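You operate a simulated robot arm through the tools that you are given. There is no shell and no other tool. Be economical: measure what you need, move in short steps, check, and stop when the job is done.

You run a simulated two-armed robot. Do the job below in one go: nothing can be reset, and whatever is moved stays where it is left.

## Task
Run tray B's four bottles through the divider, one to each lane.
Fine: the Water bottle to lane 2; move no bottle by hand; leave tray A.
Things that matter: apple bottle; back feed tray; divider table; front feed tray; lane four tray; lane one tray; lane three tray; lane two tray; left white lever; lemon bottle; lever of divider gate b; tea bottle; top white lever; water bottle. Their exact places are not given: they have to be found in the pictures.

Only the result counts: the job must be done as asked and must still hold three seconds after the hand-in. Knocking over, shifting, dropping, spilling or breaking anything else fails it.

## Robot
Two 7-joint arms with fingered hands on one trunk, hanging from a carriage that runs on a rail from [-1.383, -0.002] to [0.597, 0.001] (x, y) and turns from -6.458 to 5.533 rad about z. Base frame: it is fixed where the carriage stands at the start and does not move with it; the origin is on the floor, on the carriage's upright axis, x ahead of it, y to its left, z up. Lengths are in m, angles in rad, forces in N, time in s.
The left shoulder is at the start at [0.04, 0.176, 1.428], the right one opposite. With the tool pointing down near the work surface each hand reaches from about 0.1 to 0.74 m from the robot's upright axis, wherever it stands, measured 20 degrees to its own side. Places, roughly: back feed tray [0.2, -0.8, 1]; divider table [0.5, -0.8, 0.7]; front feed tray [0.2, -0.7, 0.9]; lane four tray [0.9, -1, 1.1]; lane one tray [0.9, -0.7, 0.9]; lane three tray [0.9, -0.9, 1]; lane two tray [0.9, -0.8, 1]; left white lever [0.8, -0.6, 1.1]; lever of divider gate b [0.5, -0.5, 0.9]; top white lever [0.6, -0.6, 1.3]. Payload 4 kg a hand.
The TCP of each hand is the grasp point between the finger pads, 0.03 m short of the fingertips. In the tool frame z runs along the fingers and y along their closing line. Largest opening 0.104 m; the body of the gripper starts 0.035 m behind the TCP. The gripper is a hand of 4 fingers: y runs from the thumb to the fingers, the wrist lies at [-0.015, -0.104, -0.178] in the tool frame, and closing takes about 1.5 s.
Orientation is told as [roll, pitch, yaw] about the base's x, y, z axes, in that order, counted from this pose: with the fingers straight down and the wrist toward the robot, the tool's x, y and z point along [0, 1, 0], [1, 0, 0] and [0, 0, -1] of the base frame.

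## Interface
- The arms move only by the tool move_arm. It takes "left_commands", "right_commands" or both (then of equal length, played together; a hand with none holds still); each is a list of rows, each a list of 2 entries, a list of its own where there are three numbers: the shift along the base's x, y, z in m, then the turn, a rotation vector about the base's x, y, z in rad. In form: [[[x, y, z], [ax, ay, az]], ...]. A call has 1 to 20 rows; each row shifts and turns the commanded pose from where the row before left it. "left_fingers" and "right_fingers" are, for a hand that has rows, the gripper command, from -1 (fully open) to 1 (shut), values between in proportion, set as the call begins (left out, the last holds). Each row takes 0.2 s and may step no farther than 0.05 m and 0.15 rad from the row before; otherwise, or with a gripper value out of range, the whole call is refused. Where a pose cannot be reached the arm comes as near as it can. A force on the tool above 40 N (or 10 N above the force at the start of the call, whichever is more), or a blocked arm, ends the call early, and 0.2 s more pass. The fingers move at their own pace (about 0.153 m/s each) and stop on an object; they squeeze with about 27 N. The grip force told is the motor's: it shows also when the fingers shut on nothing. Time passes only in rows, and 0.2 s behind the last, so rows that do not move let the fingers close. The reply holds the time, the measured pose of the TCP, the force on the tool along the base axes, the opening and the grip force, in the units named above and with some noise, with the torque about the TCP (base axes, N m) and any sound that the robot's microphone picked up.
- Cameras (640 x 400 px; columns grow to the right, rows downward): "scene" is now at [0.1859, -0.0791, 1.7254]; the picture's right is [-0.95, -0.31, 0.00], its down [-0.21, 0.64, -0.74] and it looks along [0.23, -0.70, -0.68] (base axes); focal length 214 px, centre (320, 200). "left" rides on the left gripper at [-0.061, -0.092, -0.13] in its tool frame; the picture's right is [-0.81, -0.27, 0.52], its down [0.53, -0.71, 0.46] and it looks along [0.24, 0.64, 0.72] (tool axes); focal length 275 px, centre (320, 200). "right" rides on the right gripper at [0.061, -0.092, -0.13] in its tool frame; the picture's right is [-0.81, 0.28, -0.52], its down [-0.53, -0.71, 0.46] and it looks along [-0.24, 0.64, 0.72] (tool axes); focal length 275 px, centre (320, 200).
- snapshot(camera): a new picture of that camera. It takes no simulated time.
- raise_lower(by): slides the trunk up (or, below 0, down) by that many m; the arms and the scene camera ride with it, the base frame stays. It gives what a move gives, with no picture.
- drive_base(legs): drives the robot by 1 to 6 legs, each [ahead, left, turn to the left] in m, m and rad, along the robot's own axes; the way and the turn of a leg run together, so that a leg with both is an arc; at most 1.5 m and 3.142 rad a leg. The arms and the cameras ride along, it lands a little off, and it stops where it bumps. It keeps to its track: a leg is cut to what the track allows. It gives what a move gives.
- move_fingers(index, middle, ring, thumb_bend, thumb_turn, hand): sets how far each is bent, from 0 (flat) to 1 (curled in); at 0.3 the hand is open as for a grip, at 0.7 the pads meet at the TCP. One left out holds its place. A second passes; each finger stops where it meets its share of the squeeze, and holds until it gets a number again. A gripper value or a shape takes the hand back. It gives what a move gives, with no picture; readings hold the bend of each and the force on the fingers (four entries, about 0 where the hand has none), thumb and palm. thumb_turn goes from beside the hand (0) to across from the fingers (1), as for a grip.
- set_grasp(shape, hand): the hand has 4 fingers and takes this shape, open, in about a second: jaw (thumb against the fingers, like two jaws); tri (thumb and two fingers); tip (a fingertip pinch); poke (one finger out to press); point (the index stretched); flat (the hand flat); cup (the hand cupped); fist (a fist). The gripper value then closes the fingers along that shape, each until it touches; the sizes above hold for jaw. It gives what a move gives, with no picture.
- turn_head(pan, tilt): turns the head with the scene camera to pan (to the left, within 1.501 rad either way) and tilt (down, from -0.506 to 1.204), counted from straight ahead of the robot. It gives what a move gives.
- locate(camera, pixels): for up to 12 pixels [column, row] of the newest picture of that camera ("zoom" is the newest enlarged one), the place [x, y, z] in the base frame of the surface seen there, good to about 0.002 m. It takes no simulated time.
- enlarge(camera, box): a new picture of the part [left, top, right, bottom] of that camera's present view, enlarged. It takes no simulated time.
- sign_off(): hands the job in; it is judged then, once.

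Go step by step. Measure first, check grasps and placings, and put right what went wrong. The budget is 80 turns and 78 pictures, counting those below and the enlarged ones. Unless the task says otherwise, let go and move clear before handing in, and close with one line.

The tools are called by a JSON object that holds its "name" and its "arguments". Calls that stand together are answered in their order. move_arm: Moves the arms, as the interface text tells. Its arguments: {"type":"object","properties":{"left_commands":{"type":"array","items":{"type":"array"}},"left_fingers":{"type":"number"},"right_commands":{"type":"array","items":{"type":"array"}},"right_fingers":{"type":"number"}},"required":[]} The other tools are called the same way: raise_lower (by) slides the trunk up or down; set_grasp (shape, hand) gives the hand a shape; move_fingers (index, middle, ring, thumb_bend, thumb_turn, hand) moves the fingers one by one; drive_base (legs) drives the base; turn_head (pan, tilt) turns the head that bears the scene camera; snapshot (camera) takes a picture; locate (camera, pixels) gives the place of the surface under pixels of a picture; enlarge (camera, box) takes an enlarged picture of a part of a camera's view; sign_off () hands the job in.

At the start:

```text
t: 0.0
left_eef_pos: [0.5282, -0.0431, 1.4886]
left_ee_rot: [0.0, 0.0, 0.001]
left_ft_force: [-0.1, 0.1, -0.6]
left_torque: [0.0, 0.02, -0.02]
left_opening: 0.1035
left_grip_force: 0.1
left_shape: jaw
left_bend: [0.3, 0.3, 0.3, 0.3, 0.98]
left_finger forces: [0.0, 0.0, 0.0, 0.1, 0.0, 0.0]
right_eef_pos: [0.2722, -0.3708, 1.4895]
right_ee_rot: [0.0, 0.002, 0.0]
right_ft_force: [0.4, -0.3, -0.1]
right_torque: [0.01, -0.03, 0.0]
right_opening: 0.1036
right_grip_force: 0.0
right_shape: jaw
right_bend: [0.3, 0.3, 0.3, 0.3, 0.98]
right_finger forces: [0.0, 0.1, 0.0, 0.1, 0.1, 0.0]
trunk travel left (down, up): [-0.55, 0.213]
robot x, y, heading: [-0.0001, -0.0047, 0.0]
head pan, tilt: [-1.251, 0.744]
```

scene: 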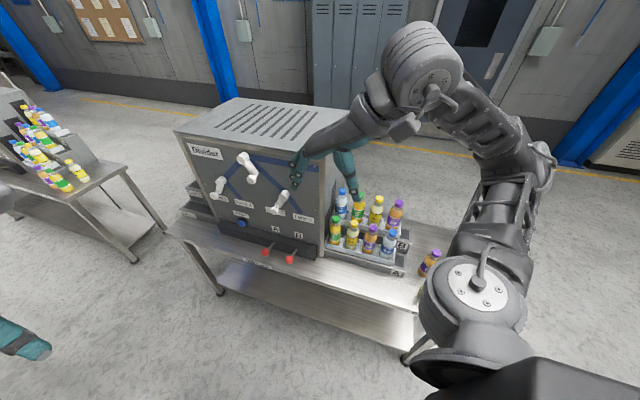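
right: 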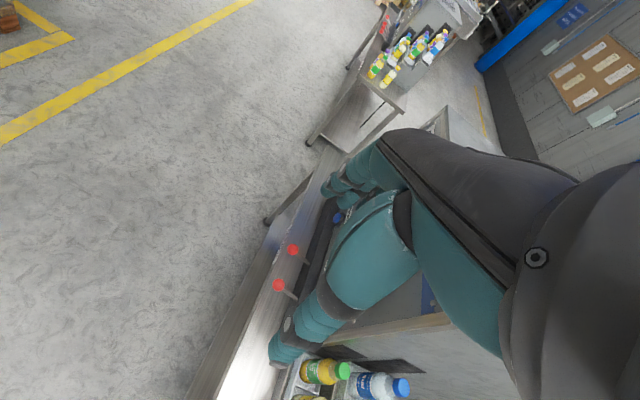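
left: 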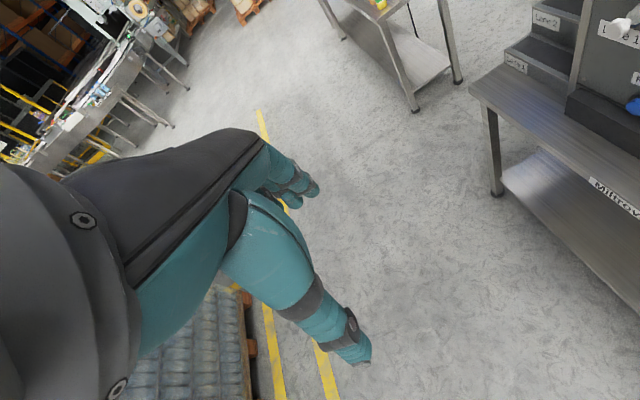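

The scene shows the divider with three white levers, red levers near (265,250) and (290,258), and feed trays at right. I'll enlarge the panel and the trays.

{"name": "enlarge", "arguments": {"camera": "scene", "box": [170, 130, 340, 270]}}

{"name": "enlarge", "arguments": {"camera": "scene", "box": [310, 170, 450, 280]}}

```text
2.86 times, centred on (255, 200) of scene
```

zoom: 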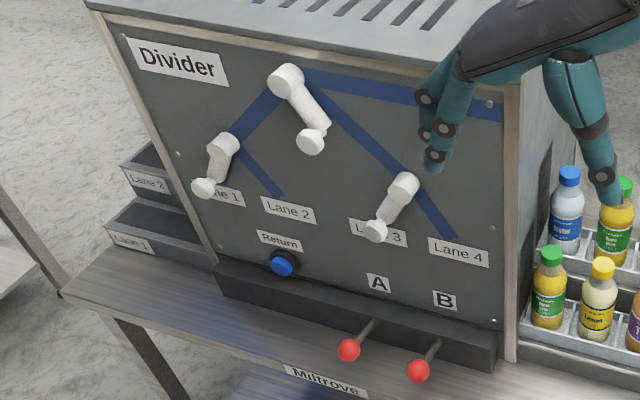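

```text
3.64 times, centred on (380, 225) of scene
```

zoom: 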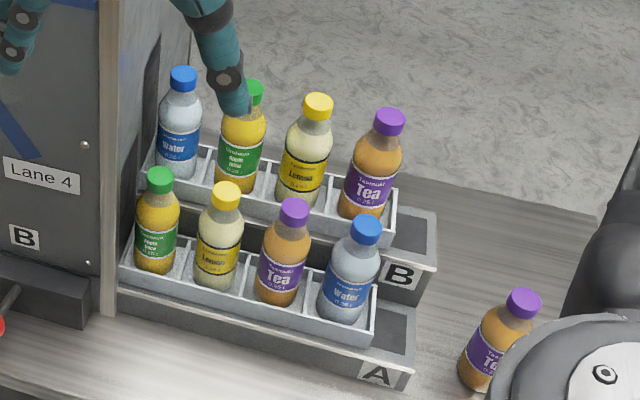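

Panel: top lever seems to point down-right, left and right ones down-left; gate B lever at scene (289,259). I'll measure levers and panel.

{"name": "locate", "arguments": {"camera": "scene", "pixels": [[244, 158], [251, 180], [223, 180], [214, 195], [284, 193], [274, 211], [289, 259], [265, 252], [241, 222], [258, 200], [176, 134], [296, 245]]}}

{"name": "locate", "arguments": {"camera": "zoom", "pixels": [[183, 75], [254, 90], [318, 105], [390, 120], [365, 230], [400, 275], [375, 375], [130, 190], [500, 340], [5, 300]]}}

```text
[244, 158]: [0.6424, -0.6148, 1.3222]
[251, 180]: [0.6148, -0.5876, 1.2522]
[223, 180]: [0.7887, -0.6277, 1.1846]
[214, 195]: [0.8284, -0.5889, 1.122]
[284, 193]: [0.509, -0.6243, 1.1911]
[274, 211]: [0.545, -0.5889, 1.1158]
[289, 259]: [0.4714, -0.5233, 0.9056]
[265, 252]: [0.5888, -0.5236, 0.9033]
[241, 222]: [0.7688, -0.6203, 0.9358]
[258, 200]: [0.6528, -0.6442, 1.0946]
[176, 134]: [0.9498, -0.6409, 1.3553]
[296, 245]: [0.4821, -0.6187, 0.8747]
```

```text
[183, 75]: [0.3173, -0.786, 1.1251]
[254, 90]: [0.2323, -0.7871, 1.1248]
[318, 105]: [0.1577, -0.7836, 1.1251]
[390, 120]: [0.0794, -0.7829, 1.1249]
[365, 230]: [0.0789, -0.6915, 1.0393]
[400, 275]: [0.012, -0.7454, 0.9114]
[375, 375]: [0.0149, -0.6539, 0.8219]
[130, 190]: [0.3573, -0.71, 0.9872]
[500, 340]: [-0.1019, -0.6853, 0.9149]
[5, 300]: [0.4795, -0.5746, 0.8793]
```

Panel plane is y≈-0.644; top lever leans to -x (lane 3/4 side), left lever to +x (lane 1), right lever to +x (lane 3). I'll face the divider and move in front of it.

{"name": "drive_base", "arguments": {"legs": [[0, 0, -1.57], [0, 0.56, 0]]}}

{"name": "turn_head", "arguments": {"pan": 0, "tilt": 0.75}}

{"name": "snapshot", "arguments": {"camera": "scene"}}

```text
t: 7.1
left_eef_pos: [0.5108, -0.5264, 1.4902]
left_ee_rot: [-0.001, 0.0, -1.586]
left_ft_force: [0.4, -0.4, -0.2]
left_torque: [0.0, 0.03, 0.01]
left_opening: 0.1037
left_grip_force: 0.1
left_shape: jaw
left_bend: [0.3, 0.3, 0.3, 0.3, 0.98]
left_finger forces: [0.0, 0.1, 0.1, 0.0, 0.0, 0.1]
right_eef_pos: [0.1898, -0.266, 1.4903]
right_ee_rot: [0.0, -0.001, -1.587]
right_ft_force: [0.0, 0.0, -0.1]
right_torque: [-0.02, -0.01, -0.06]
right_opening: 0.1035
right_grip_force: 0.1
right_shape: jaw
right_bend: [0.3, 0.3, 0.3, 0.3, 0.98]
right_finger forces: [0.0, 0.1, 0.1, 0.1, 0.1, 0.0]
trunk travel left (down, up): [-0.55, 0.213]
robot x, y, heading: [0.5624, 0.001, -1.585]
head pan, tilt: [-1.251, 0.744]
```

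```text
t: 8.5
left_eef_pos: [0.5113, -0.5274, 1.4901]
left_ee_rot: [0.0, 0.001, -1.588]
left_ft_force: [-0.4, -0.2, 0.2]
left_torque: [-0.04, -0.05, 0.0]
left_opening: 0.1037
left_grip_force: 0.1
left_shape: jaw
left_bend: [0.3, 0.3, 0.3, 0.3, 0.98]
left_finger forces: [0.0, 0.0, 0.0, 0.0, 0.0, 0.0]
right_eef_pos: [0.1894, -0.2669, 1.4896]
right_ee_rot: [0.0, 0.0, -1.586]
right_ft_force: [-0.2, -0.1, -0.6]
right_torque: [-0.02, 0.01, 0.03]
right_opening: 0.1037
right_grip_force: 0.1
right_shape: jaw
right_bend: [0.3, 0.3, 0.3, 0.3, 0.98]
right_finger forces: [0.0, 0.1, 0.0, 0.1, 0.0, 0.0]
trunk travel left (down, up): [-0.55, 0.213]
robot x, y, heading: [0.5611, -0.0002, -1.589]
head pan, tilt: [0.0, 0.75]
```

```text
72 pictures are left
```

scene: 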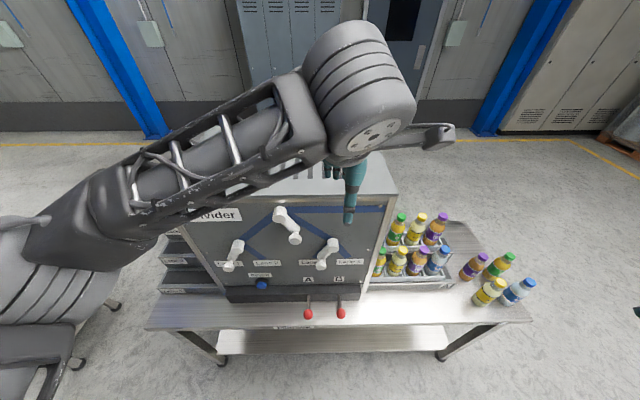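

The left arm blocks the panel; I'll move it left and back, then look close.

{"name": "move_arm", "arguments": {"left_commands": [[[0.04, 0.02, 0], [0, 0, 0]], [[0.045, 0.02, 0], [0, 0, 0]], [[0.045, 0.02, 0], [0, 0, 0]], [[0.045, 0.02, 0], [0, 0, 0]], [[0.045, 0.02, 0], [0, 0, 0]], [[0.045, 0.02, 0], [0, 0, 0]], [[0.045, 0.02, 0], [0, 0, 0]], [[0.045, 0.02, 0], [0, 0, 0]], [[0.045, 0.02, 0], [0, 0, 0]]]}}

{"name": "enlarge", "arguments": {"camera": "scene", "box": [180, 190, 380, 330]}}

{"name": "snapshot", "arguments": {"camera": "scene"}}

```text
t: 10.5
left_eef_pos: [0.9087, -0.3458, 1.491]
left_ee_rot: [-0.001, -0.001, -1.59]
left_ft_force: [-0.7, 0.5, 0.4]
left_torque: [0.0, -0.01, 0.01]
left_opening: 0.1038
left_grip_force: 0.1
left_shape: jaw
left_bend: [0.3, 0.3, 0.3, 0.3, 0.98]
left_finger forces: [0.1, 0.1, 0.0, 0.0, 0.0, 0.0]
right_eef_pos: [0.1901, -0.2643, 1.4897]
right_ee_rot: [0.0, 0.0, -1.587]
right_ft_force: [-0.5, -0.4, 0.4]
right_torque: [0.04, -0.01, 0.02]
right_opening: 0.1037
right_grip_force: 0.1
right_shape: jaw
right_bend: [0.3, 0.3, 0.3, 0.3, 0.98]
right_finger forces: [0.1, 0.1, 0.0, 0.0, 0.0, 0.0]
trunk travel left (down, up): [-0.55, 0.213]
robot x, y, heading: [0.5661, 0.0028, -1.586]
head pan, tilt: [0.0, 0.75]
```

```text
2.86 times, centred on (280, 260) of scene
```

zoom: 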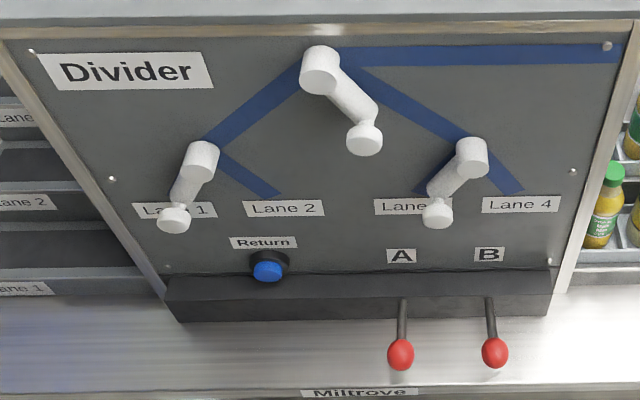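

```text
70 pictures are left
```

scene: 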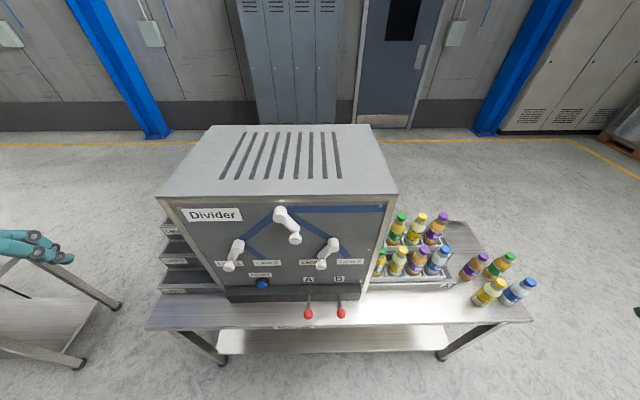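

The levers lie along the blue branch they point to. I'll shape the left hand to poke and look at it.

{"name": "set_grasp", "arguments": {"hand": "left", "shape": "poke"}}

{"name": "turn_head", "arguments": {"pan": 0.5, "tilt": 0.7}}

{"name": "snapshot", "arguments": {"camera": "scene"}}

{"name": "snapshot", "arguments": {"camera": "left"}}

```text
t: 11.4
left_eef_pos: [0.9097, -0.3471, 1.4887]
left_ee_rot: [0.001, 0.001, -1.587]
left_ft_force: [-0.7, 0.1, 0.8]
left_torque: [0.03, 0.0, 0.0]
left_opening: 0.0001
left_grip_force: 0.1
left_shape: poke
left_bend: [0.7, 0.7, 0.99, 1.0, 1.0]
left_finger forces: [0.0, 0.0, 0.0, 0.0, 0.0, 0.0]
right_eef_pos: [0.1879, -0.2655, 1.4903]
right_ee_rot: [-0.002, -0.002, -1.586]
right_ft_force: [-0.3, 0.5, 0.5]
right_torque: [0.01, 0.01, -0.02]
right_opening: 0.1035
right_grip_force: 0.1
right_shape: jaw
right_bend: [0.3, 0.3, 0.3, 0.3, 0.98]
right_finger forces: [0.0, 0.0, 0.0, 0.0, 0.0, 0.0]
trunk travel left (down, up): [-0.55, 0.213]
robot x, y, heading: [0.5622, 0.0011, -1.587]
head pan, tilt: [0.0, 0.75]
```

```text
t: 12.3
left_eef_pos: [0.9077, -0.3485, 1.4884]
left_ee_rot: [-0.001, 0.001, -1.588]
left_ft_force: [-0.2, 1.4, 0.7]
left_torque: [-0.02, -0.01, 0.03]
left_opening: 0.0
left_grip_force: 0.0
left_shape: poke
left_bend: [0.7, 0.7, 0.99, 1.0, 1.0]
left_finger forces: [0.0, 0.0, 0.0, 0.0, 0.0, 0.0]
right_eef_pos: [0.1888, -0.2656, 1.4893]
right_ee_rot: [0.0, 0.0, -1.585]
right_ft_force: [-0.2, -0.9, -0.4]
right_torque: [0.0, 0.02, -0.02]
right_opening: 0.1036
right_grip_force: 0.0
right_shape: jaw
right_bend: [0.3, 0.3, 0.3, 0.3, 0.98]
right_finger forces: [0.0, 0.0, 0.0, 0.1, 0.1, 0.0]
trunk travel left (down, up): [-0.55, 0.213]
robot x, y, heading: [0.5669, -0.0008, -1.586]
head pan, tilt: [0.499, 0.7]
```

```text
69 pictures are left
```

scene: 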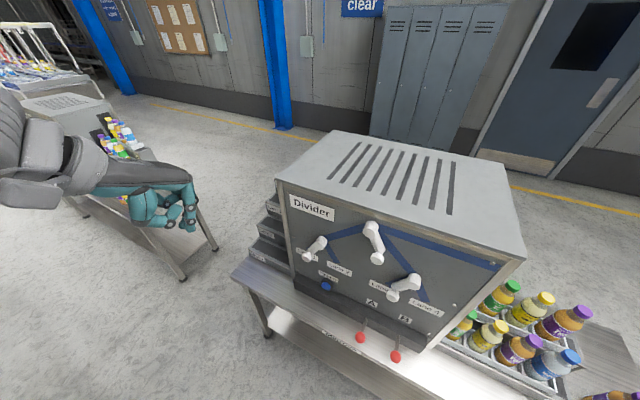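

```text
68 pictures are left
```

left: 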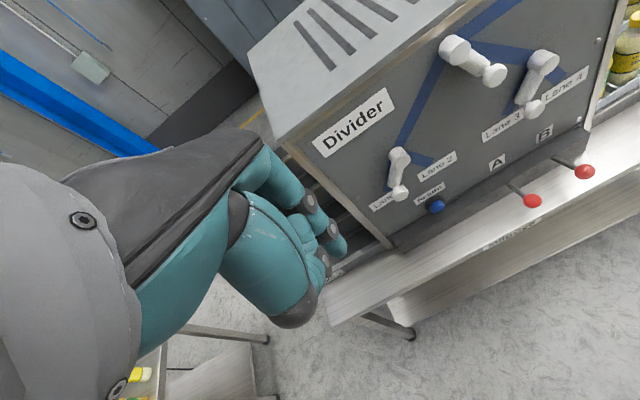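

The poke hand pinches index and thumb. I'll measure the tip against the TCP.

{"name": "enlarge", "arguments": {"camera": "left", "box": [220, 130, 380, 340]}}

{"name": "enlarge", "arguments": {"camera": "scene", "box": [90, 150, 230, 250]}}

{"name": "locate", "arguments": {"camera": "left", "pixels": [[340, 246], [332, 229], [309, 202], [325, 265], [300, 320], [400, 155], [397, 190]]}}

{"name": "locate", "arguments": {"camera": "scene", "pixels": [[190, 228], [185, 210], [170, 228], [172, 210], [150, 225], [193, 190]]}}

```text
1.90 times, centred on (300, 235) of left
```

zoom: 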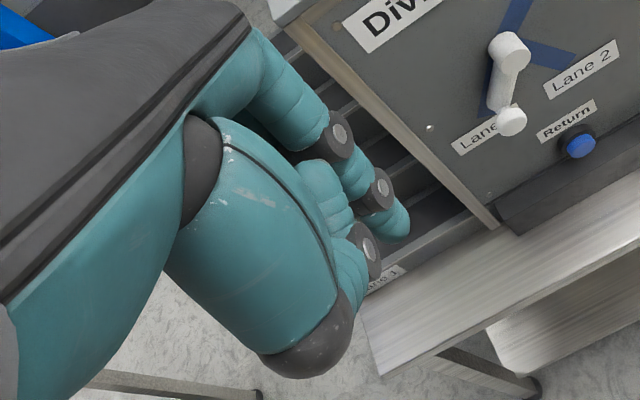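

```text
4.00 times, centred on (160, 200) of scene
```

zoom: 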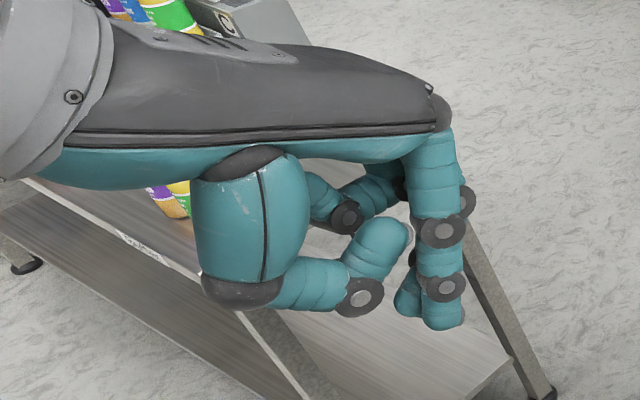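

```text
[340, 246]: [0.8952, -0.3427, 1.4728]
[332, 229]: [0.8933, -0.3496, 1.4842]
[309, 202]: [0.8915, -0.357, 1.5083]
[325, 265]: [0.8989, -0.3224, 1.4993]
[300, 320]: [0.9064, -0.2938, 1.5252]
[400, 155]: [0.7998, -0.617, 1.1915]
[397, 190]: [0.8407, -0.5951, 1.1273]
```

```text
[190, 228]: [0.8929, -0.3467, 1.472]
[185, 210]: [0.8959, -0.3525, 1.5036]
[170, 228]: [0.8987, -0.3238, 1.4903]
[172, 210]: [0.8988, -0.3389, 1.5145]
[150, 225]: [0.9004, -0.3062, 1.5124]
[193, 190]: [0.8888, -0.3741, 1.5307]
```

Finger tip is about 0.02 below the TCP, its -x side about 0.015 from it. I'll bring it to the +x side of the left lever's knob (0.83,-0.59,1.12).

{"name": "move_arm", "arguments": {"left_commands": [[[-0.002, -0.01, -0.047], [0, 0, 0]], [[-0.002, -0.01, -0.047], [0, 0, 0]], [[-0.002, -0.01, -0.047], [0, 0, 0]], [[-0.002, -0.01, -0.047], [0, 0, 0]], [[-0.002, -0.01, -0.047], [0, 0, 0]], [[-0.002, -0.01, -0.047], [0, 0, 0]], [[-0.002, -0.01, -0.047], [0, 0, 0]], [[-0.002, 0, -0.044], [0, 0, 0]], [[0, -0.045, 0], [0, 0, 0]], [[0, -0.045, 0], [0, 0, 0]], [[0, -0.045, 0], [0, 0, 0]], [[0, -0.03, 0], [0, 0, 0]]]}}

{"name": "turn_head", "arguments": {"pan": 0.2, "tilt": 0.75}}

{"name": "enlarge", "arguments": {"camera": "scene", "box": [200, 150, 400, 290]}}

{"name": "snapshot", "arguments": {"camera": "left"}}

```text
t: 14.9
left_eef_pos: [0.8974, -0.5829, 1.1158]
left_ee_rot: [0.001, 0.002, -1.587]
left_ft_force: [0.3, 0.6, 0.4]
left_torque: [-0.01, 0.0, 0.02]
left_opening: 0.0
left_grip_force: 0.0
left_shape: poke
left_bend: [0.7, 0.7, 0.99, 1.0, 1.0]
left_finger forces: [0.0, 0.0, 0.0, 0.0, 0.0, 0.0]
right_eef_pos: [0.1896, -0.2659, 1.4901]
right_ee_rot: [0.001, 0.001, -1.588]
right_ft_force: [0.5, -1.0, -1.2]
right_torque: [0.02, -0.02, -0.02]
right_opening: 0.1034
right_grip_force: 0.0
right_shape: jaw
right_bend: [0.3, 0.3, 0.3, 0.3, 0.98]
right_finger forces: [0.0, 0.0, 0.0, 0.1, 0.0, 0.0]
trunk travel left (down, up): [-0.55, 0.213]
robot x, y, heading: [0.5644, 0.002, -1.585]
head pan, tilt: [0.499, 0.7]
```

```text
t: 15.7
left_eef_pos: [0.8965, -0.5823, 1.1153]
left_ee_rot: [0.001, 0.001, -1.586]
left_ft_force: [-0.3, 0.5, -0.1]
left_torque: [0.0, 0.0, -0.02]
left_opening: 0.0
left_grip_force: 0.1
left_shape: poke
left_bend: [0.7, 0.7, 0.99, 1.0, 1.0]
left_finger forces: [0.0, 0.0, 0.0, 0.0, 0.1, 0.1]
right_eef_pos: [0.1896, -0.2655, 1.4898]
right_ee_rot: [0.0, -0.001, -1.588]
right_ft_force: [0.2, 0.3, 0.8]
right_torque: [-0.04, 0.03, -0.02]
right_opening: 0.1036
right_grip_force: 0.1
right_shape: jaw
right_bend: [0.3, 0.3, 0.3, 0.3, 0.98]
right_finger forces: [0.0, 0.0, 0.0, 0.0, 0.0, 0.2]
trunk travel left (down, up): [-0.55, 0.213]
robot x, y, heading: [0.5646, 0.004, -1.589]
head pan, tilt: [0.201, 0.75]
```

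```text
2.86 times, centred on (300, 220) of scene
```

zoom: 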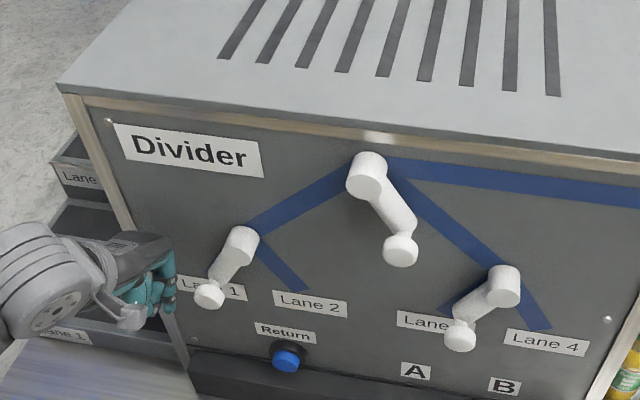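

```text
64 pictures are left
```

left: 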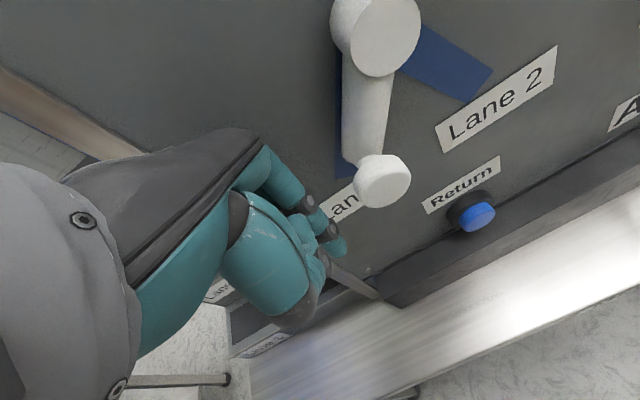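

Clear of the lever, at the right height. Pushing -x now.

{"name": "move_arm", "arguments": {"left_commands": [[[0, -0.012, 0], [0, 0, 0]], [[-0.025, 0, 0], [0, 0, 0]], [[-0.015, 0, 0], [0, 0, 0]], [[-0.015, 0, 0], [0, 0, 0]], [[-0.015, 0, 0], [0, 0, 0]], [[-0.015, 0, 0], [0, 0, 0]], [[-0.015, 0, 0], [0, 0, 0]], [[-0.015, 0, 0], [0, 0, 0]]]}}

{"name": "snapshot", "arguments": {"camera": "left"}}

```text
t: 17.1
left_eef_pos: [0.8403, -0.5935, 1.1175]
left_ee_rot: [0.018, 0.004, -1.556]
left_ft_force: [14.8, 3.3, 2.2]
left_torque: [-0.24, 0.96, 0.31]
left_opening: 0.0001
left_grip_force: 0.1
left_shape: poke
left_bend: [0.7, 0.7, 0.99, 1.0, 1.0]
left_finger forces: [3.8, 0.0, 0.0, 0.1, 0.0, 11.6]
right_eef_pos: [0.192, -0.2678, 1.4895]
right_ee_rot: [0.001, 0.001, -1.583]
right_ft_force: [0.0, 0.4, -0.2]
right_torque: [-0.02, 0.0, 0.03]
right_opening: 0.1037
right_grip_force: 0.0
right_shape: jaw
right_bend: [0.3, 0.3, 0.3, 0.3, 0.98]
right_finger forces: [0.1, 0.0, 0.0, 0.0, 0.0, 0.0]
trunk travel left (down, up): [-0.55, 0.213]
robot x, y, heading: [0.5628, -0.0003, -1.58]
head pan, tilt: [0.201, 0.75]
stopped in row 6 (left hand): the force on the tool passed its limit at 48 N (the readings are from after the stop); the commanded pose is now the measured one
```

```text
63 pictures are left
```

left: 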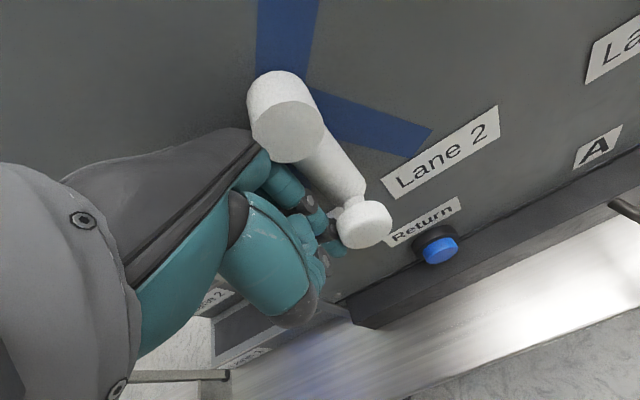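

The palm met the lever arm (palm 11.6 N) and the stop came. I'll back off, go lower by 0.03 and push with the fingertip.

{"name": "move_arm", "arguments": {"left_commands": [[[0.02, 0, 0], [0, 0, 0]], [[0.015, 0, -0.01], [0, 0, 0]], [[0, 0, -0.022], [0, 0, 0]], [[-0.02, 0, 0], [0, 0, 0]], [[-0.012, 0, 0], [0, 0, 0]], [[-0.012, 0, 0], [0, 0, 0]], [[-0.012, 0, 0], [0, 0, 0]], [[-0.012, 0, 0], [0, 0, 0]], [[-0.012, 0, 0], [0, 0, 0]], [[-0.012, 0, 0], [0, 0, 0]]]}}

{"name": "snapshot", "arguments": {"camera": "left"}}

{"name": "enlarge", "arguments": {"camera": "scene", "box": [200, 150, 400, 290]}}

```text
t: 18.9
left_eef_pos: [0.8137, -0.5904, 1.081]
left_ee_rot: [0.029, 0.016, -1.536]
left_ft_force: [10.8, 0.6, -8.4]
left_torque: [0.16, 0.64, 0.29]
left_opening: 0.0003
left_grip_force: 0.1
left_shape: poke
left_bend: [0.7, 0.7, 0.99, 1.0, 1.0]
left_finger forces: [0.1, 0.1, 0.0, 0.1, 0.1, 12.8]
right_eef_pos: [0.1933, -0.2669, 1.49]
right_ee_rot: [0.0, 0.002, -1.579]
right_ft_force: [-0.9, -0.2, 0.1]
right_torque: [-0.01, -0.01, -0.04]
right_opening: 0.1035
right_grip_force: 0.1
right_shape: jaw
right_bend: [0.3, 0.3, 0.3, 0.3, 0.98]
right_finger forces: [0.0, 0.0, 0.0, 0.0, 0.0, 0.0]
trunk travel left (down, up): [-0.55, 0.213]
robot x, y, heading: [0.5629, 0.0004, -1.583]
head pan, tilt: [0.201, 0.75]
stopped in row 9 (left hand): the force on the tool passed its limit at 46 N (the readings are from after the stop); the commanded pose is now the measured one
```

```text
62 pictures are left
```

left: 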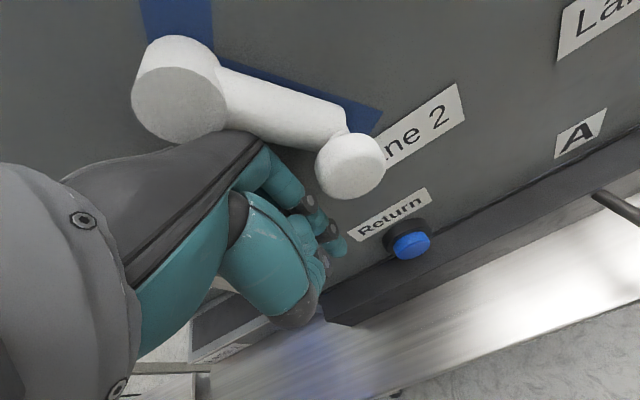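

```text
2.86 times, centred on (300, 220) of scene
```

zoom: 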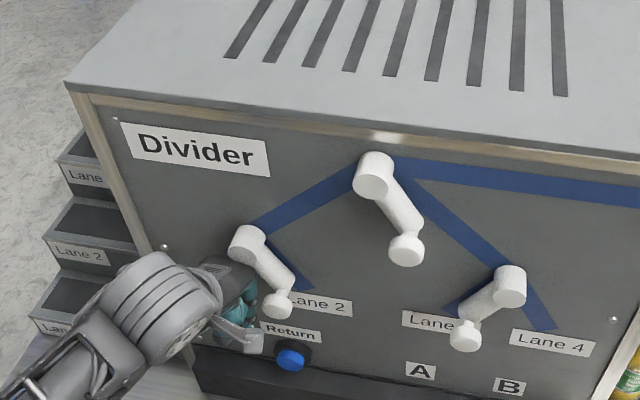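

Left lever now points to Lane 2. I'll back the left hand off and bring the right hand, shaped to poke, toward the -x side of the top lever.

{"name": "set_grasp", "arguments": {"hand": "right", "shape": "poke"}}

{"name": "move_arm", "arguments": {"left_commands": [[[0.03, 0, 0], [0, 0, 0]], [[0.02, 0.03, 0], [0, 0, 0]], [[0, 0.045, 0], [0, 0, 0]], [[0, 0.045, 0], [0, 0, 0]], [[0, 0.045, 0], [0, 0, 0]], [[0, 0.04, 0], [0, 0, 0]], [[0, 0, 0], [0, 0, 0]], [[0, 0, 0], [0, 0, 0]], [[0, 0, 0], [0, 0, 0]], [[0, 0, 0], [0, 0, 0]]], "right_commands": [[[0.035, -0.0155, -0.0275], [0, 0, 0]], [[0.035, -0.0155, -0.0275], [0, 0, 0]], [[0.035, -0.0155, -0.0275], [0, 0, 0]], [[0.035, -0.0155, -0.0275], [0, 0, 0]], [[0.035, -0.0155, -0.0275], [0, 0, 0]], [[0.035, -0.0155, -0.0275], [0, 0, 0]], [[0.035, -0.0155, -0.0275], [0, 0, 0]], [[0.035, -0.0155, -0.0275], [0, 0, 0]], [[0.035, -0.0155, -0.0275], [0, 0, 0]], [[0.035, -0.0155, -0.0275], [0, 0, 0]]]}}

{"name": "snapshot", "arguments": {"camera": "right"}}

{"name": "snapshot", "arguments": {"camera": "scene"}}

```text
t: 19.8
left_eef_pos: [0.8138, -0.5903, 1.08]
left_ee_rot: [0.029, 0.017, -1.539]
left_ft_force: [23.2, 2.2, -15.7]
left_torque: [0.27, 1.25, 0.59]
left_opening: 0.0001
left_grip_force: 0.0
left_shape: poke
left_bend: [0.7, 0.7, 0.99, 1.0, 1.0]
left_finger forces: [0.0, 0.0, 0.1, 0.1, 0.0, 26.0]
right_eef_pos: [0.1935, -0.2669, 1.489]
right_ee_rot: [0.003, 0.002, -1.582]
right_ft_force: [-0.1, 0.6, -0.1]
right_torque: [0.01, 0.0, 0.02]
right_opening: 0.0
right_grip_force: 0.1
right_shape: poke
right_bend: [0.7, 0.7, 0.99, 1.0, 1.0]
right_finger forces: [0.0, 0.0, 0.0, 0.0, 0.0, 0.1]
trunk travel left (down, up): [-0.55, 0.213]
robot x, y, heading: [0.5645, -0.0035, -1.584]
head pan, tilt: [0.201, 0.75]
```

```text
t: 22.0
left_eef_pos: [0.8613, -0.3878, 1.0824]
left_ee_rot: [0.024, 0.011, -1.543]
left_ft_force: [-0.5, -0.3, -0.6]
left_torque: [-0.01, -0.01, -0.01]
left_opening: 0.0001
left_grip_force: 0.1
left_shape: poke
left_bend: [0.7, 0.7, 0.99, 1.0, 1.0]
left_finger forces: [0.1, 0.1, 0.0, 0.0, 0.0, 0.1]
right_eef_pos: [0.5347, -0.4493, 1.2428]
right_ee_rot: [0.0, 0.0, -1.584]
right_ft_force: [-0.4, -0.1, 0.2]
right_torque: [0.01, -0.01, 0.02]
right_opening: 0.0002
right_grip_force: 0.2
right_shape: poke
right_bend: [0.7, 0.7, 0.99, 1.0, 1.0]
right_finger forces: [0.0, 0.0, 0.0, 0.0, 0.0, 0.1]
right hand out of reach, approached as far as the arm can: row 2, 3, 4
trunk travel left (down, up): [-0.55, 0.213]
robot x, y, heading: [0.5633, -0.0025, -1.578]
head pan, tilt: [0.201, 0.75]
```

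```text
60 pictures are left
```

right: 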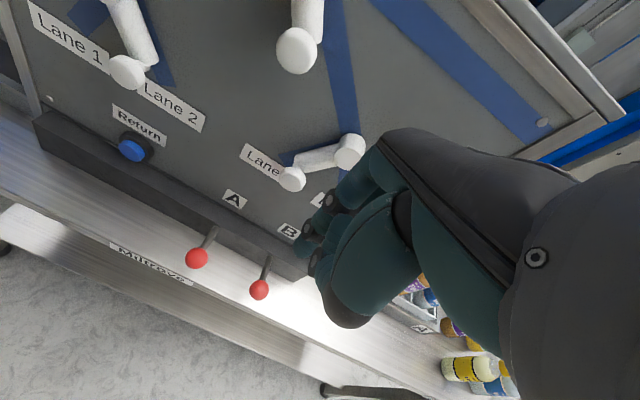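

```text
59 pictures are left
```

scene: 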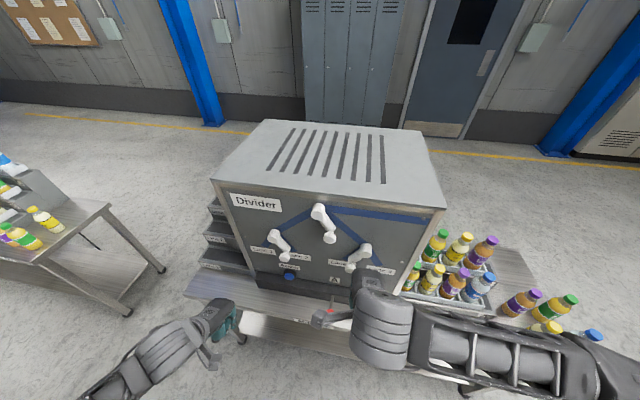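

The left lever stays at Lane 2. Right hand forward and then push the top lever's knob to +x.

{"name": "move_arm", "arguments": {"right_commands": [[[0.01, -0.03, -0.01], [0, 0, 0]], [[0, -0.035, -0.01], [0, 0, 0]], [[0, -0.035, -0.01], [0, 0, 0]], [[0, -0.035, 0], [0, 0, 0]], [[0.012, 0, 0], [0, 0, 0]], [[0.012, 0, 0], [0, 0, 0]], [[0.012, 0, 0], [0, 0, 0]], [[0.012, 0, 0], [0, 0, 0]], [[0.012, 0, 0], [0, 0, 0]], [[0.012, 0, 0], [0, 0, 0]], [[0.012, 0, 0], [0, 0, 0]], [[0.012, 0, 0], [0, 0, 0]]]}}

{"name": "snapshot", "arguments": {"camera": "right"}}

```text
t: 24.6
left_eef_pos: [0.8612, -0.3872, 1.0816]
left_ee_rot: [0.026, 0.01, -1.542]
left_ft_force: [-0.7, -1.5, 0.7]
left_torque: [0.01, 0.0, 0.01]
left_opening: 0.0
left_grip_force: 0.0
left_shape: poke
left_bend: [0.7, 0.7, 0.99, 1.0, 1.0]
left_finger forces: [0.0, 0.1, 0.1, 0.0, 0.0, 0.0]
right_eef_pos: [0.6402, -0.5871, 1.2132]
right_ee_rot: [0.001, -0.001, -1.58]
right_ft_force: [-0.6, 0.4, 0.6]
right_torque: [0.01, 0.02, 0.01]
right_opening: 0.0
right_grip_force: 0.1
right_shape: poke
right_bend: [0.7, 0.7, 0.99, 1.0, 1.0]
right_finger forces: [0.0, 0.0, 0.0, 0.1, 0.1, 0.1]
trunk travel left (down, up): [-0.55, 0.213]
robot x, y, heading: [0.5651, 0.0041, -1.583]
head pan, tilt: [0.201, 0.75]
```

```text
58 pictures are left
```

right: 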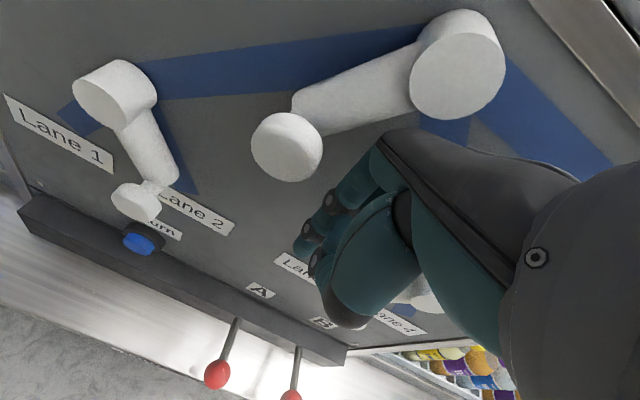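

Top lever has snapped toward lanes 1/2. I'll retreat the right hand to the side and look closely at the gate B lever.

{"name": "move_arm", "arguments": {"right_commands": [[[-0.02, 0.03, 0], [0, 0, 0]], [[-0.02, 0.04, 0], [0, 0, 0]], [[-0.03, 0.04, 0], [0, 0, 0]], [[-0.04, 0.03, 0], [0, 0, 0]], [[-0.045, 0.02, 0], [0, 0, 0]], [[-0.045, 0, 0], [0, 0, 0]], [[-0.045, 0, 0], [0, 0, 0]]]}}

{"name": "enlarge", "arguments": {"camera": "scene", "box": [220, 180, 400, 310]}}

{"name": "snapshot", "arguments": {"camera": "right"}}

```text
t: 26.2
left_eef_pos: [0.861, -0.3878, 1.0815]
left_ee_rot: [0.025, 0.011, -1.544]
left_ft_force: [0.3, 0.3, -0.5]
left_torque: [0.02, -0.02, 0.05]
left_opening: 0.0
left_grip_force: 0.0
left_shape: poke
left_bend: [0.7, 0.7, 0.99, 1.0, 1.0]
left_finger forces: [0.0, 0.1, 0.0, 0.0, 0.0, 0.1]
right_eef_pos: [0.3948, -0.4275, 1.2112]
right_ee_rot: [0.001, 0.001, -1.582]
right_ft_force: [0.5, 0.9, 0.5]
right_torque: [-0.02, -0.03, -0.01]
right_opening: 0.0
right_grip_force: 0.0
right_shape: poke
right_bend: [0.7, 0.7, 0.99, 1.0, 1.0]
right_finger forces: [0.0, 0.0, 0.1, 0.0, 0.1, 0.0]
trunk travel left (down, up): [-0.55, 0.213]
robot x, y, heading: [0.5638, -0.0007, -1.586]
head pan, tilt: [0.201, 0.75]
```

```text
3.08 times, centred on (310, 245) of scene
```

zoom: 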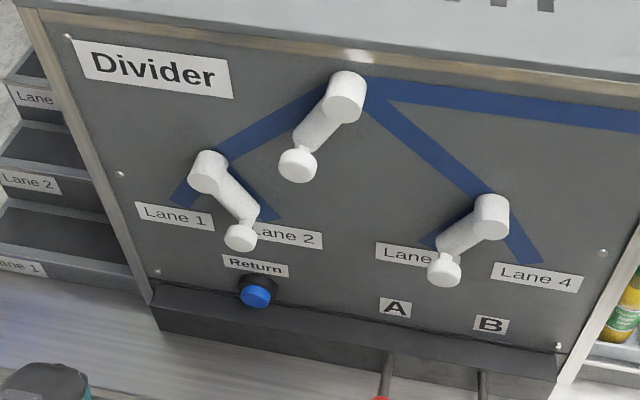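

```text
56 pictures are left
```

right: 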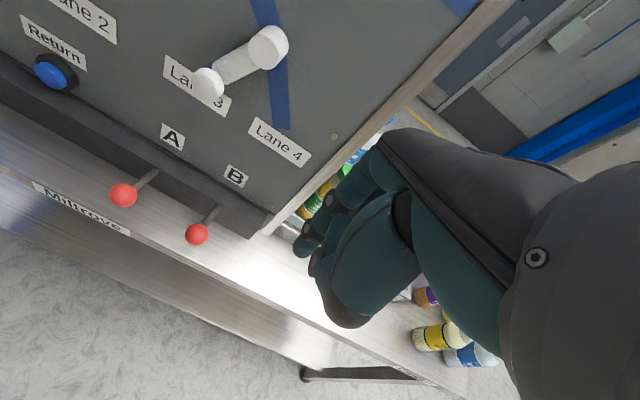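

Route for lane 2 is set (top left, left lever right). I'll hover the right fingertip over the gate B knob (0.471,-0.523,0.906).

{"name": "move_arm", "arguments": {"right_commands": [[[0.0127, -0.016, -0.042], [0, 0, 0]], [[0.0127, -0.016, -0.042], [0, 0, 0]], [[0.0127, -0.016, -0.042], [0, 0, 0]], [[0.0127, -0.016, -0.042], [0, 0, 0]], [[0.0127, -0.016, -0.042], [0, 0, 0]], [[0.0127, -0.016, -0.042], [0, 0, 0]]]}}

{"name": "turn_head", "arguments": {"pan": -0.15, "tilt": 0.85}}

{"name": "snapshot", "arguments": {"camera": "right"}}

{"name": "snapshot", "arguments": {"camera": "scene"}}

```text
t: 27.6
left_eef_pos: [0.8615, -0.3871, 1.0822]
left_ee_rot: [0.024, 0.01, -1.543]
left_ft_force: [0.5, 0.6, 0.0]
left_torque: [0.0, 0.0, -0.05]
left_opening: 0.0
left_grip_force: 0.0
left_shape: poke
left_bend: [0.7, 0.7, 0.99, 1.0, 1.0]
left_finger forces: [0.0, 0.0, 0.1, 0.1, 0.0, 0.0]
right_eef_pos: [0.4722, -0.5254, 0.9614]
right_ee_rot: [0.0, 0.0, -1.58]
right_ft_force: [-0.6, -0.6, 0.4]
right_torque: [-0.06, 0.03, 0.01]
right_opening: 0.0001
right_grip_force: 0.0
right_shape: poke
right_bend: [0.7, 0.7, 0.99, 1.0, 1.0]
right_finger forces: [0.1, 0.0, 0.1, 0.0, 0.0, 0.1]
trunk travel left (down, up): [-0.55, 0.213]
robot x, y, heading: [0.5663, 0.0024, -1.58]
head pan, tilt: [0.201, 0.75]
```

```text
t: 28.4
left_eef_pos: [0.8622, -0.3871, 1.082]
left_ee_rot: [0.024, 0.01, -1.543]
left_ft_force: [-0.1, -0.7, -1.3]
left_torque: [0.01, 0.03, 0.0]
left_opening: 0.0001
left_grip_force: 0.1
left_shape: poke
left_bend: [0.7, 0.7, 0.99, 1.0, 1.0]
left_finger forces: [0.0, 0.1, 0.1, 0.1, 0.0, 0.0]
right_eef_pos: [0.4715, -0.5248, 0.9618]
right_ee_rot: [0.001, 0.0, -1.582]
right_ft_force: [0.2, 0.3, 0.7]
right_torque: [-0.02, 0.01, 0.01]
right_opening: 0.0
right_grip_force: 0.0
right_shape: poke
right_bend: [0.7, 0.7, 0.99, 1.0, 1.0]
right_finger forces: [0.0, 0.0, 0.0, 0.0, 0.1, 0.0]
trunk travel left (down, up): [-0.55, 0.213]
robot x, y, heading: [0.5656, 0.0019, -1.581]
head pan, tilt: [-0.15, 0.85]
```

```text
55 pictures are left
```

right: 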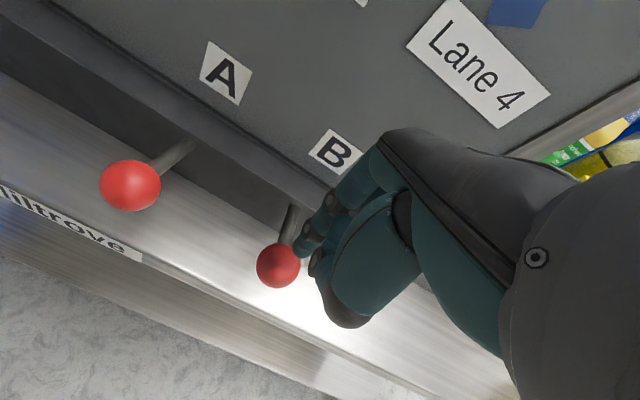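

```text
54 pictures are left
```

scene: 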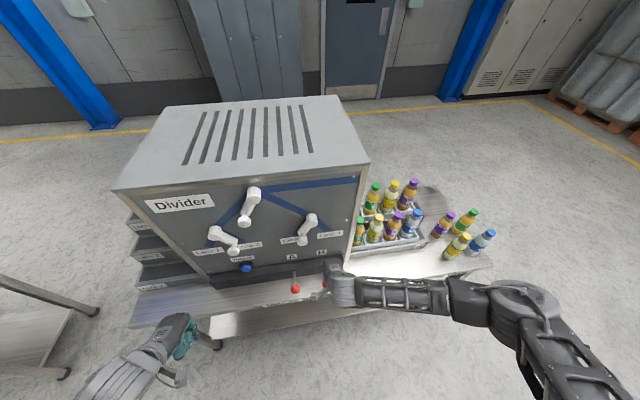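

Finger is just above the B knob (right image 278,265). Press down and come back up.

{"name": "move_arm", "arguments": {"right_commands": [[[0, 0, -0.015], [0, 0, 0]], [[0, 0, -0.015], [0, 0, 0]], [[0, 0, -0.015], [0, 0, 0]], [[0, 0, -0.015], [0, 0, 0]]]}}

{"name": "snapshot", "arguments": {"camera": "right"}}

{"name": "snapshot", "arguments": {"camera": "scene"}}

```text
t: 29.4
left_eef_pos: [0.8602, -0.3885, 1.0816]
left_ee_rot: [0.025, 0.01, -1.544]
left_ft_force: [0.8, -0.7, -0.5]
left_torque: [0.01, 0.01, -0.01]
left_opening: 0.0
left_grip_force: 0.1
left_shape: poke
left_bend: [0.7, 0.7, 0.99, 1.0, 1.0]
left_finger forces: [0.0, 0.0, 0.0, 0.1, 0.0, 0.0]
right_eef_pos: [0.4727, -0.5244, 0.9013]
right_ee_rot: [0.001, 0.0, -1.581]
right_ft_force: [0.2, 1.1, 1.9]
right_torque: [0.01, -0.03, -0.02]
right_opening: 0.0
right_grip_force: 0.1
right_shape: poke
right_bend: [0.7, 0.7, 0.99, 1.0, 1.0]
right_finger forces: [2.0, 0.0, 0.0, 0.0, 0.1, 0.0]
trunk travel left (down, up): [-0.55, 0.213]
robot x, y, heading: [0.5645, -0.0019, -1.585]
head pan, tilt: [-0.15, 0.85]
```

```text
53 pictures are left
```

right: 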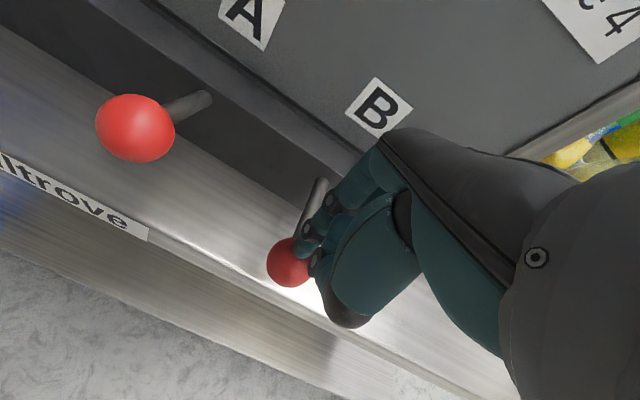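

```text
52 pictures are left
```

scene: 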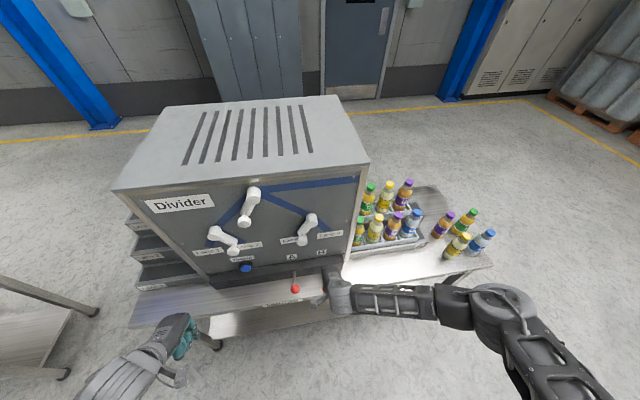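

The lever yields with ~2 N and tray B bottles seem to have shifted slightly left. I'll release the lever now and look.

{"name": "move_arm", "arguments": {"right_commands": [[[0, 0, 0.03], [0, 0, 0]], [[0, 0, 0.03], [0, 0, 0]], [[0, 0, 0], [0, 0, 0]]]}}

{"name": "snapshot", "arguments": {"camera": "right"}}

{"name": "snapshot", "arguments": {"camera": "scene"}}

```text
t: 30.2
left_eef_pos: [0.8606, -0.3871, 1.0807]
left_ee_rot: [0.025, 0.01, -1.543]
left_ft_force: [-1.4, -0.5, -0.2]
left_torque: [0.01, -0.01, -0.05]
left_opening: 0.0001
left_grip_force: 0.0
left_shape: poke
left_bend: [0.7, 0.7, 0.99, 1.0, 1.0]
left_finger forces: [0.0, 0.0, 0.0, 0.1, 0.1, 0.0]
right_eef_pos: [0.474, -0.5219, 0.9617]
right_ee_rot: [0.0, 0.0, -1.582]
right_ft_force: [-0.3, -0.4, 0.7]
right_torque: [0.02, -0.03, 0.01]
right_opening: 0.0001
right_grip_force: 0.1
right_shape: poke
right_bend: [0.7, 0.7, 0.99, 1.0, 1.0]
right_finger forces: [0.1, 0.0, 0.0, 0.0, 0.0, 0.0]
trunk travel left (down, up): [-0.55, 0.213]
robot x, y, heading: [0.564, -0.0012, -1.581]
head pan, tilt: [-0.15, 0.85]
```

```text
51 pictures are left
```

right: 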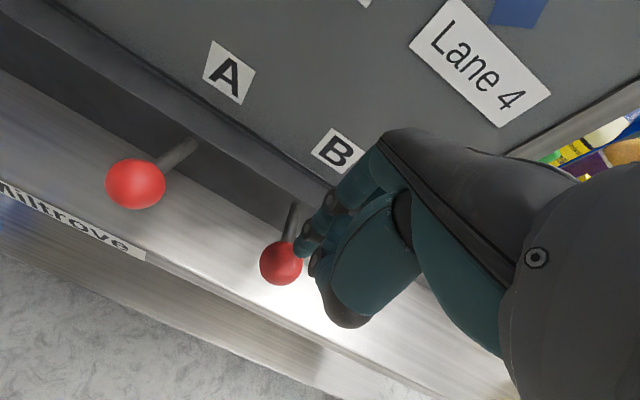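

```text
50 pictures are left
```

scene: 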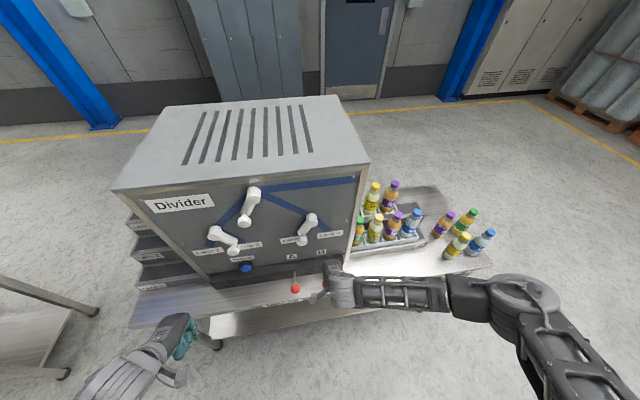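

Tray B advanced by one slot (lemon now at 373,195, tea at 391). Check the lane trays.

{"name": "turn_head", "arguments": {"pan": 0.45, "tilt": 0.8}}

{"name": "snapshot", "arguments": {"camera": "scene"}}

{"name": "snapshot", "arguments": {"camera": "left"}}

```text
t: 31.2
left_eef_pos: [0.8617, -0.3876, 1.0824]
left_ee_rot: [0.025, 0.011, -1.542]
left_ft_force: [-0.2, -0.2, -0.2]
left_torque: [0.01, -0.01, 0.02]
left_opening: 0.0
left_grip_force: 0.0
left_shape: poke
left_bend: [0.7, 0.7, 0.99, 1.0, 1.0]
left_finger forces: [0.0, 0.0, 0.0, 0.0, 0.0, 0.0]
right_eef_pos: [0.4739, -0.5234, 0.9612]
right_ee_rot: [0.001, -0.001, -1.581]
right_ft_force: [-0.1, 0.2, 0.0]
right_torque: [0.0, 0.01, -0.02]
right_opening: 0.0
right_grip_force: 0.0
right_shape: poke
right_bend: [0.7, 0.7, 0.99, 1.0, 1.0]
right_finger forces: [0.0, 0.1, 0.1, 0.1, 0.0, 0.1]
trunk travel left (down, up): [-0.55, 0.213]
robot x, y, heading: [0.5642, 0.0052, -1.578]
head pan, tilt: [0.45, 0.799]
```

```text
49 pictures are left
```

scene: 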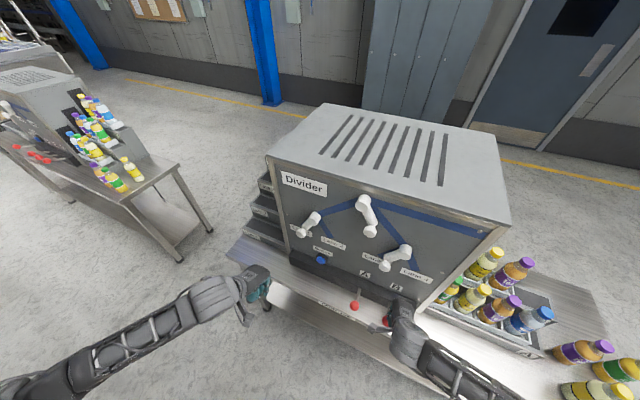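

```text
48 pictures are left
```

left: 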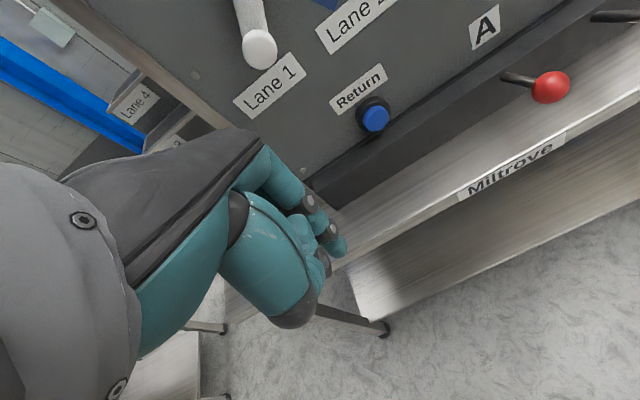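

The levers toggled as the bottle passed: top now points right and the left one to Lane 1. I'll lift the left hand to view the lane trays.

{"name": "move_arm", "arguments": {"left_commands": [[[0.02, 0, 0.045], [0, 0, 0]], [[0.02, 0, 0.045], [0, 0, 0]], [[0.02, 0, 0.045], [0, 0, 0]], [[0.02, 0, 0.045], [0, 0, 0]], [[0.02, 0, 0.045], [0, 0, 0]], [[0.02, 0, 0.045], [0, 0, 0]]]}}

{"name": "snapshot", "arguments": {"camera": "left"}}

{"name": "enlarge", "arguments": {"camera": "scene", "box": [230, 150, 430, 290]}}

```text
t: 32.6
left_eef_pos: [0.9792, -0.3856, 1.3501]
left_ee_rot: [0.025, 0.009, -1.545]
left_ft_force: [-0.9, 0.2, 0.3]
left_torque: [0.04, 0.02, -0.02]
left_opening: 0.0001
left_grip_force: 0.0
left_shape: poke
left_bend: [0.7, 0.7, 0.99, 1.0, 1.0]
left_finger forces: [0.1, 0.0, 0.0, 0.0, 0.0, 0.0]
right_eef_pos: [0.4746, -0.523, 0.9621]
right_ee_rot: [0.001, -0.001, -1.581]
right_ft_force: [0.0, 0.2, -0.3]
right_torque: [-0.02, -0.01, 0.02]
right_opening: 0.0
right_grip_force: 0.0
right_shape: poke
right_bend: [0.7, 0.7, 0.99, 1.0, 1.0]
right_finger forces: [0.0, 0.1, 0.0, 0.0, 0.1, 0.0]
trunk travel left (down, up): [-0.55, 0.213]
robot x, y, heading: [0.5635, 0.0023, -1.578]
head pan, tilt: [0.45, 0.799]
```

```text
47 pictures are left
```

left: 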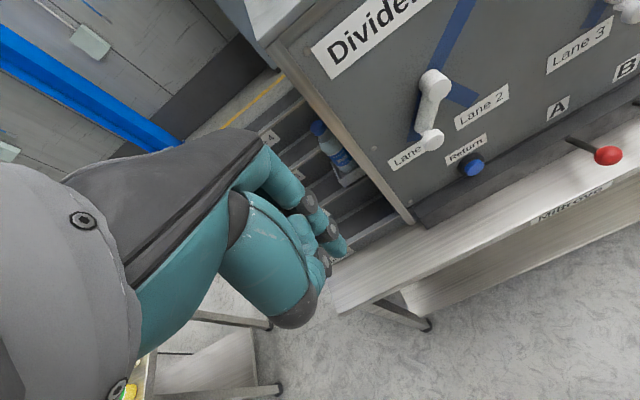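

```text
2.86 times, centred on (330, 220) of scene
```

zoom: 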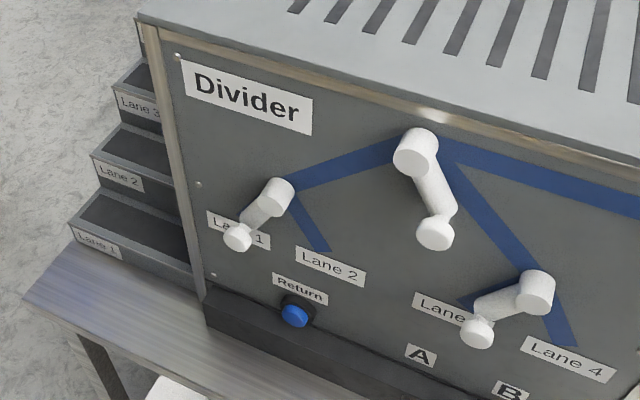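

A water bottle stands in a lane (left image 330,150). Measure which one.

{"name": "locate", "arguments": {"camera": "left", "pixels": [[318, 127], [330, 148], [345, 165], [271, 137], [345, 255], [320, 185], [365, 205], [350, 215]]}}

{"name": "enlarge", "arguments": {"camera": "left", "box": [230, 70, 430, 280]}}

{"name": "locate", "arguments": {"camera": "scene", "pixels": [[246, 229], [252, 206], [262, 236], [264, 205]]}}

```text
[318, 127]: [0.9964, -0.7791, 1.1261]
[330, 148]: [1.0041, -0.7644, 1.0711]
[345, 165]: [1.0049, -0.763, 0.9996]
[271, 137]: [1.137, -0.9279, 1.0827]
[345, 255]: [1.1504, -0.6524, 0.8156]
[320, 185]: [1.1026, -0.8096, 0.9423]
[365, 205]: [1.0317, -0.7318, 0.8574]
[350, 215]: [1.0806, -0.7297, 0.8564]
```

```text
1.90 times, centred on (330, 175) of left
```

zoom: 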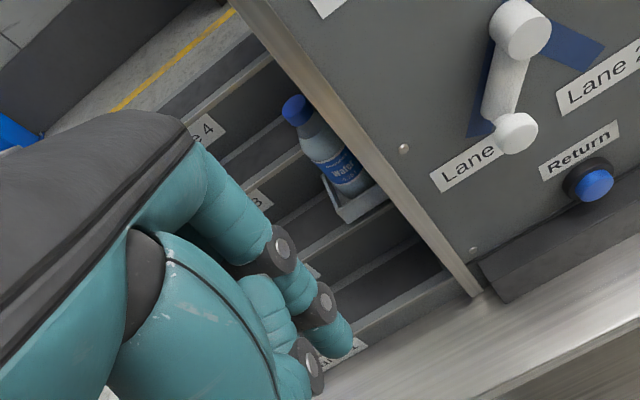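

```text
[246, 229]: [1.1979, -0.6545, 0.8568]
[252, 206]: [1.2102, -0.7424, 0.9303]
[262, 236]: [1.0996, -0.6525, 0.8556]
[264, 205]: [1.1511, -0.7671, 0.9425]
```

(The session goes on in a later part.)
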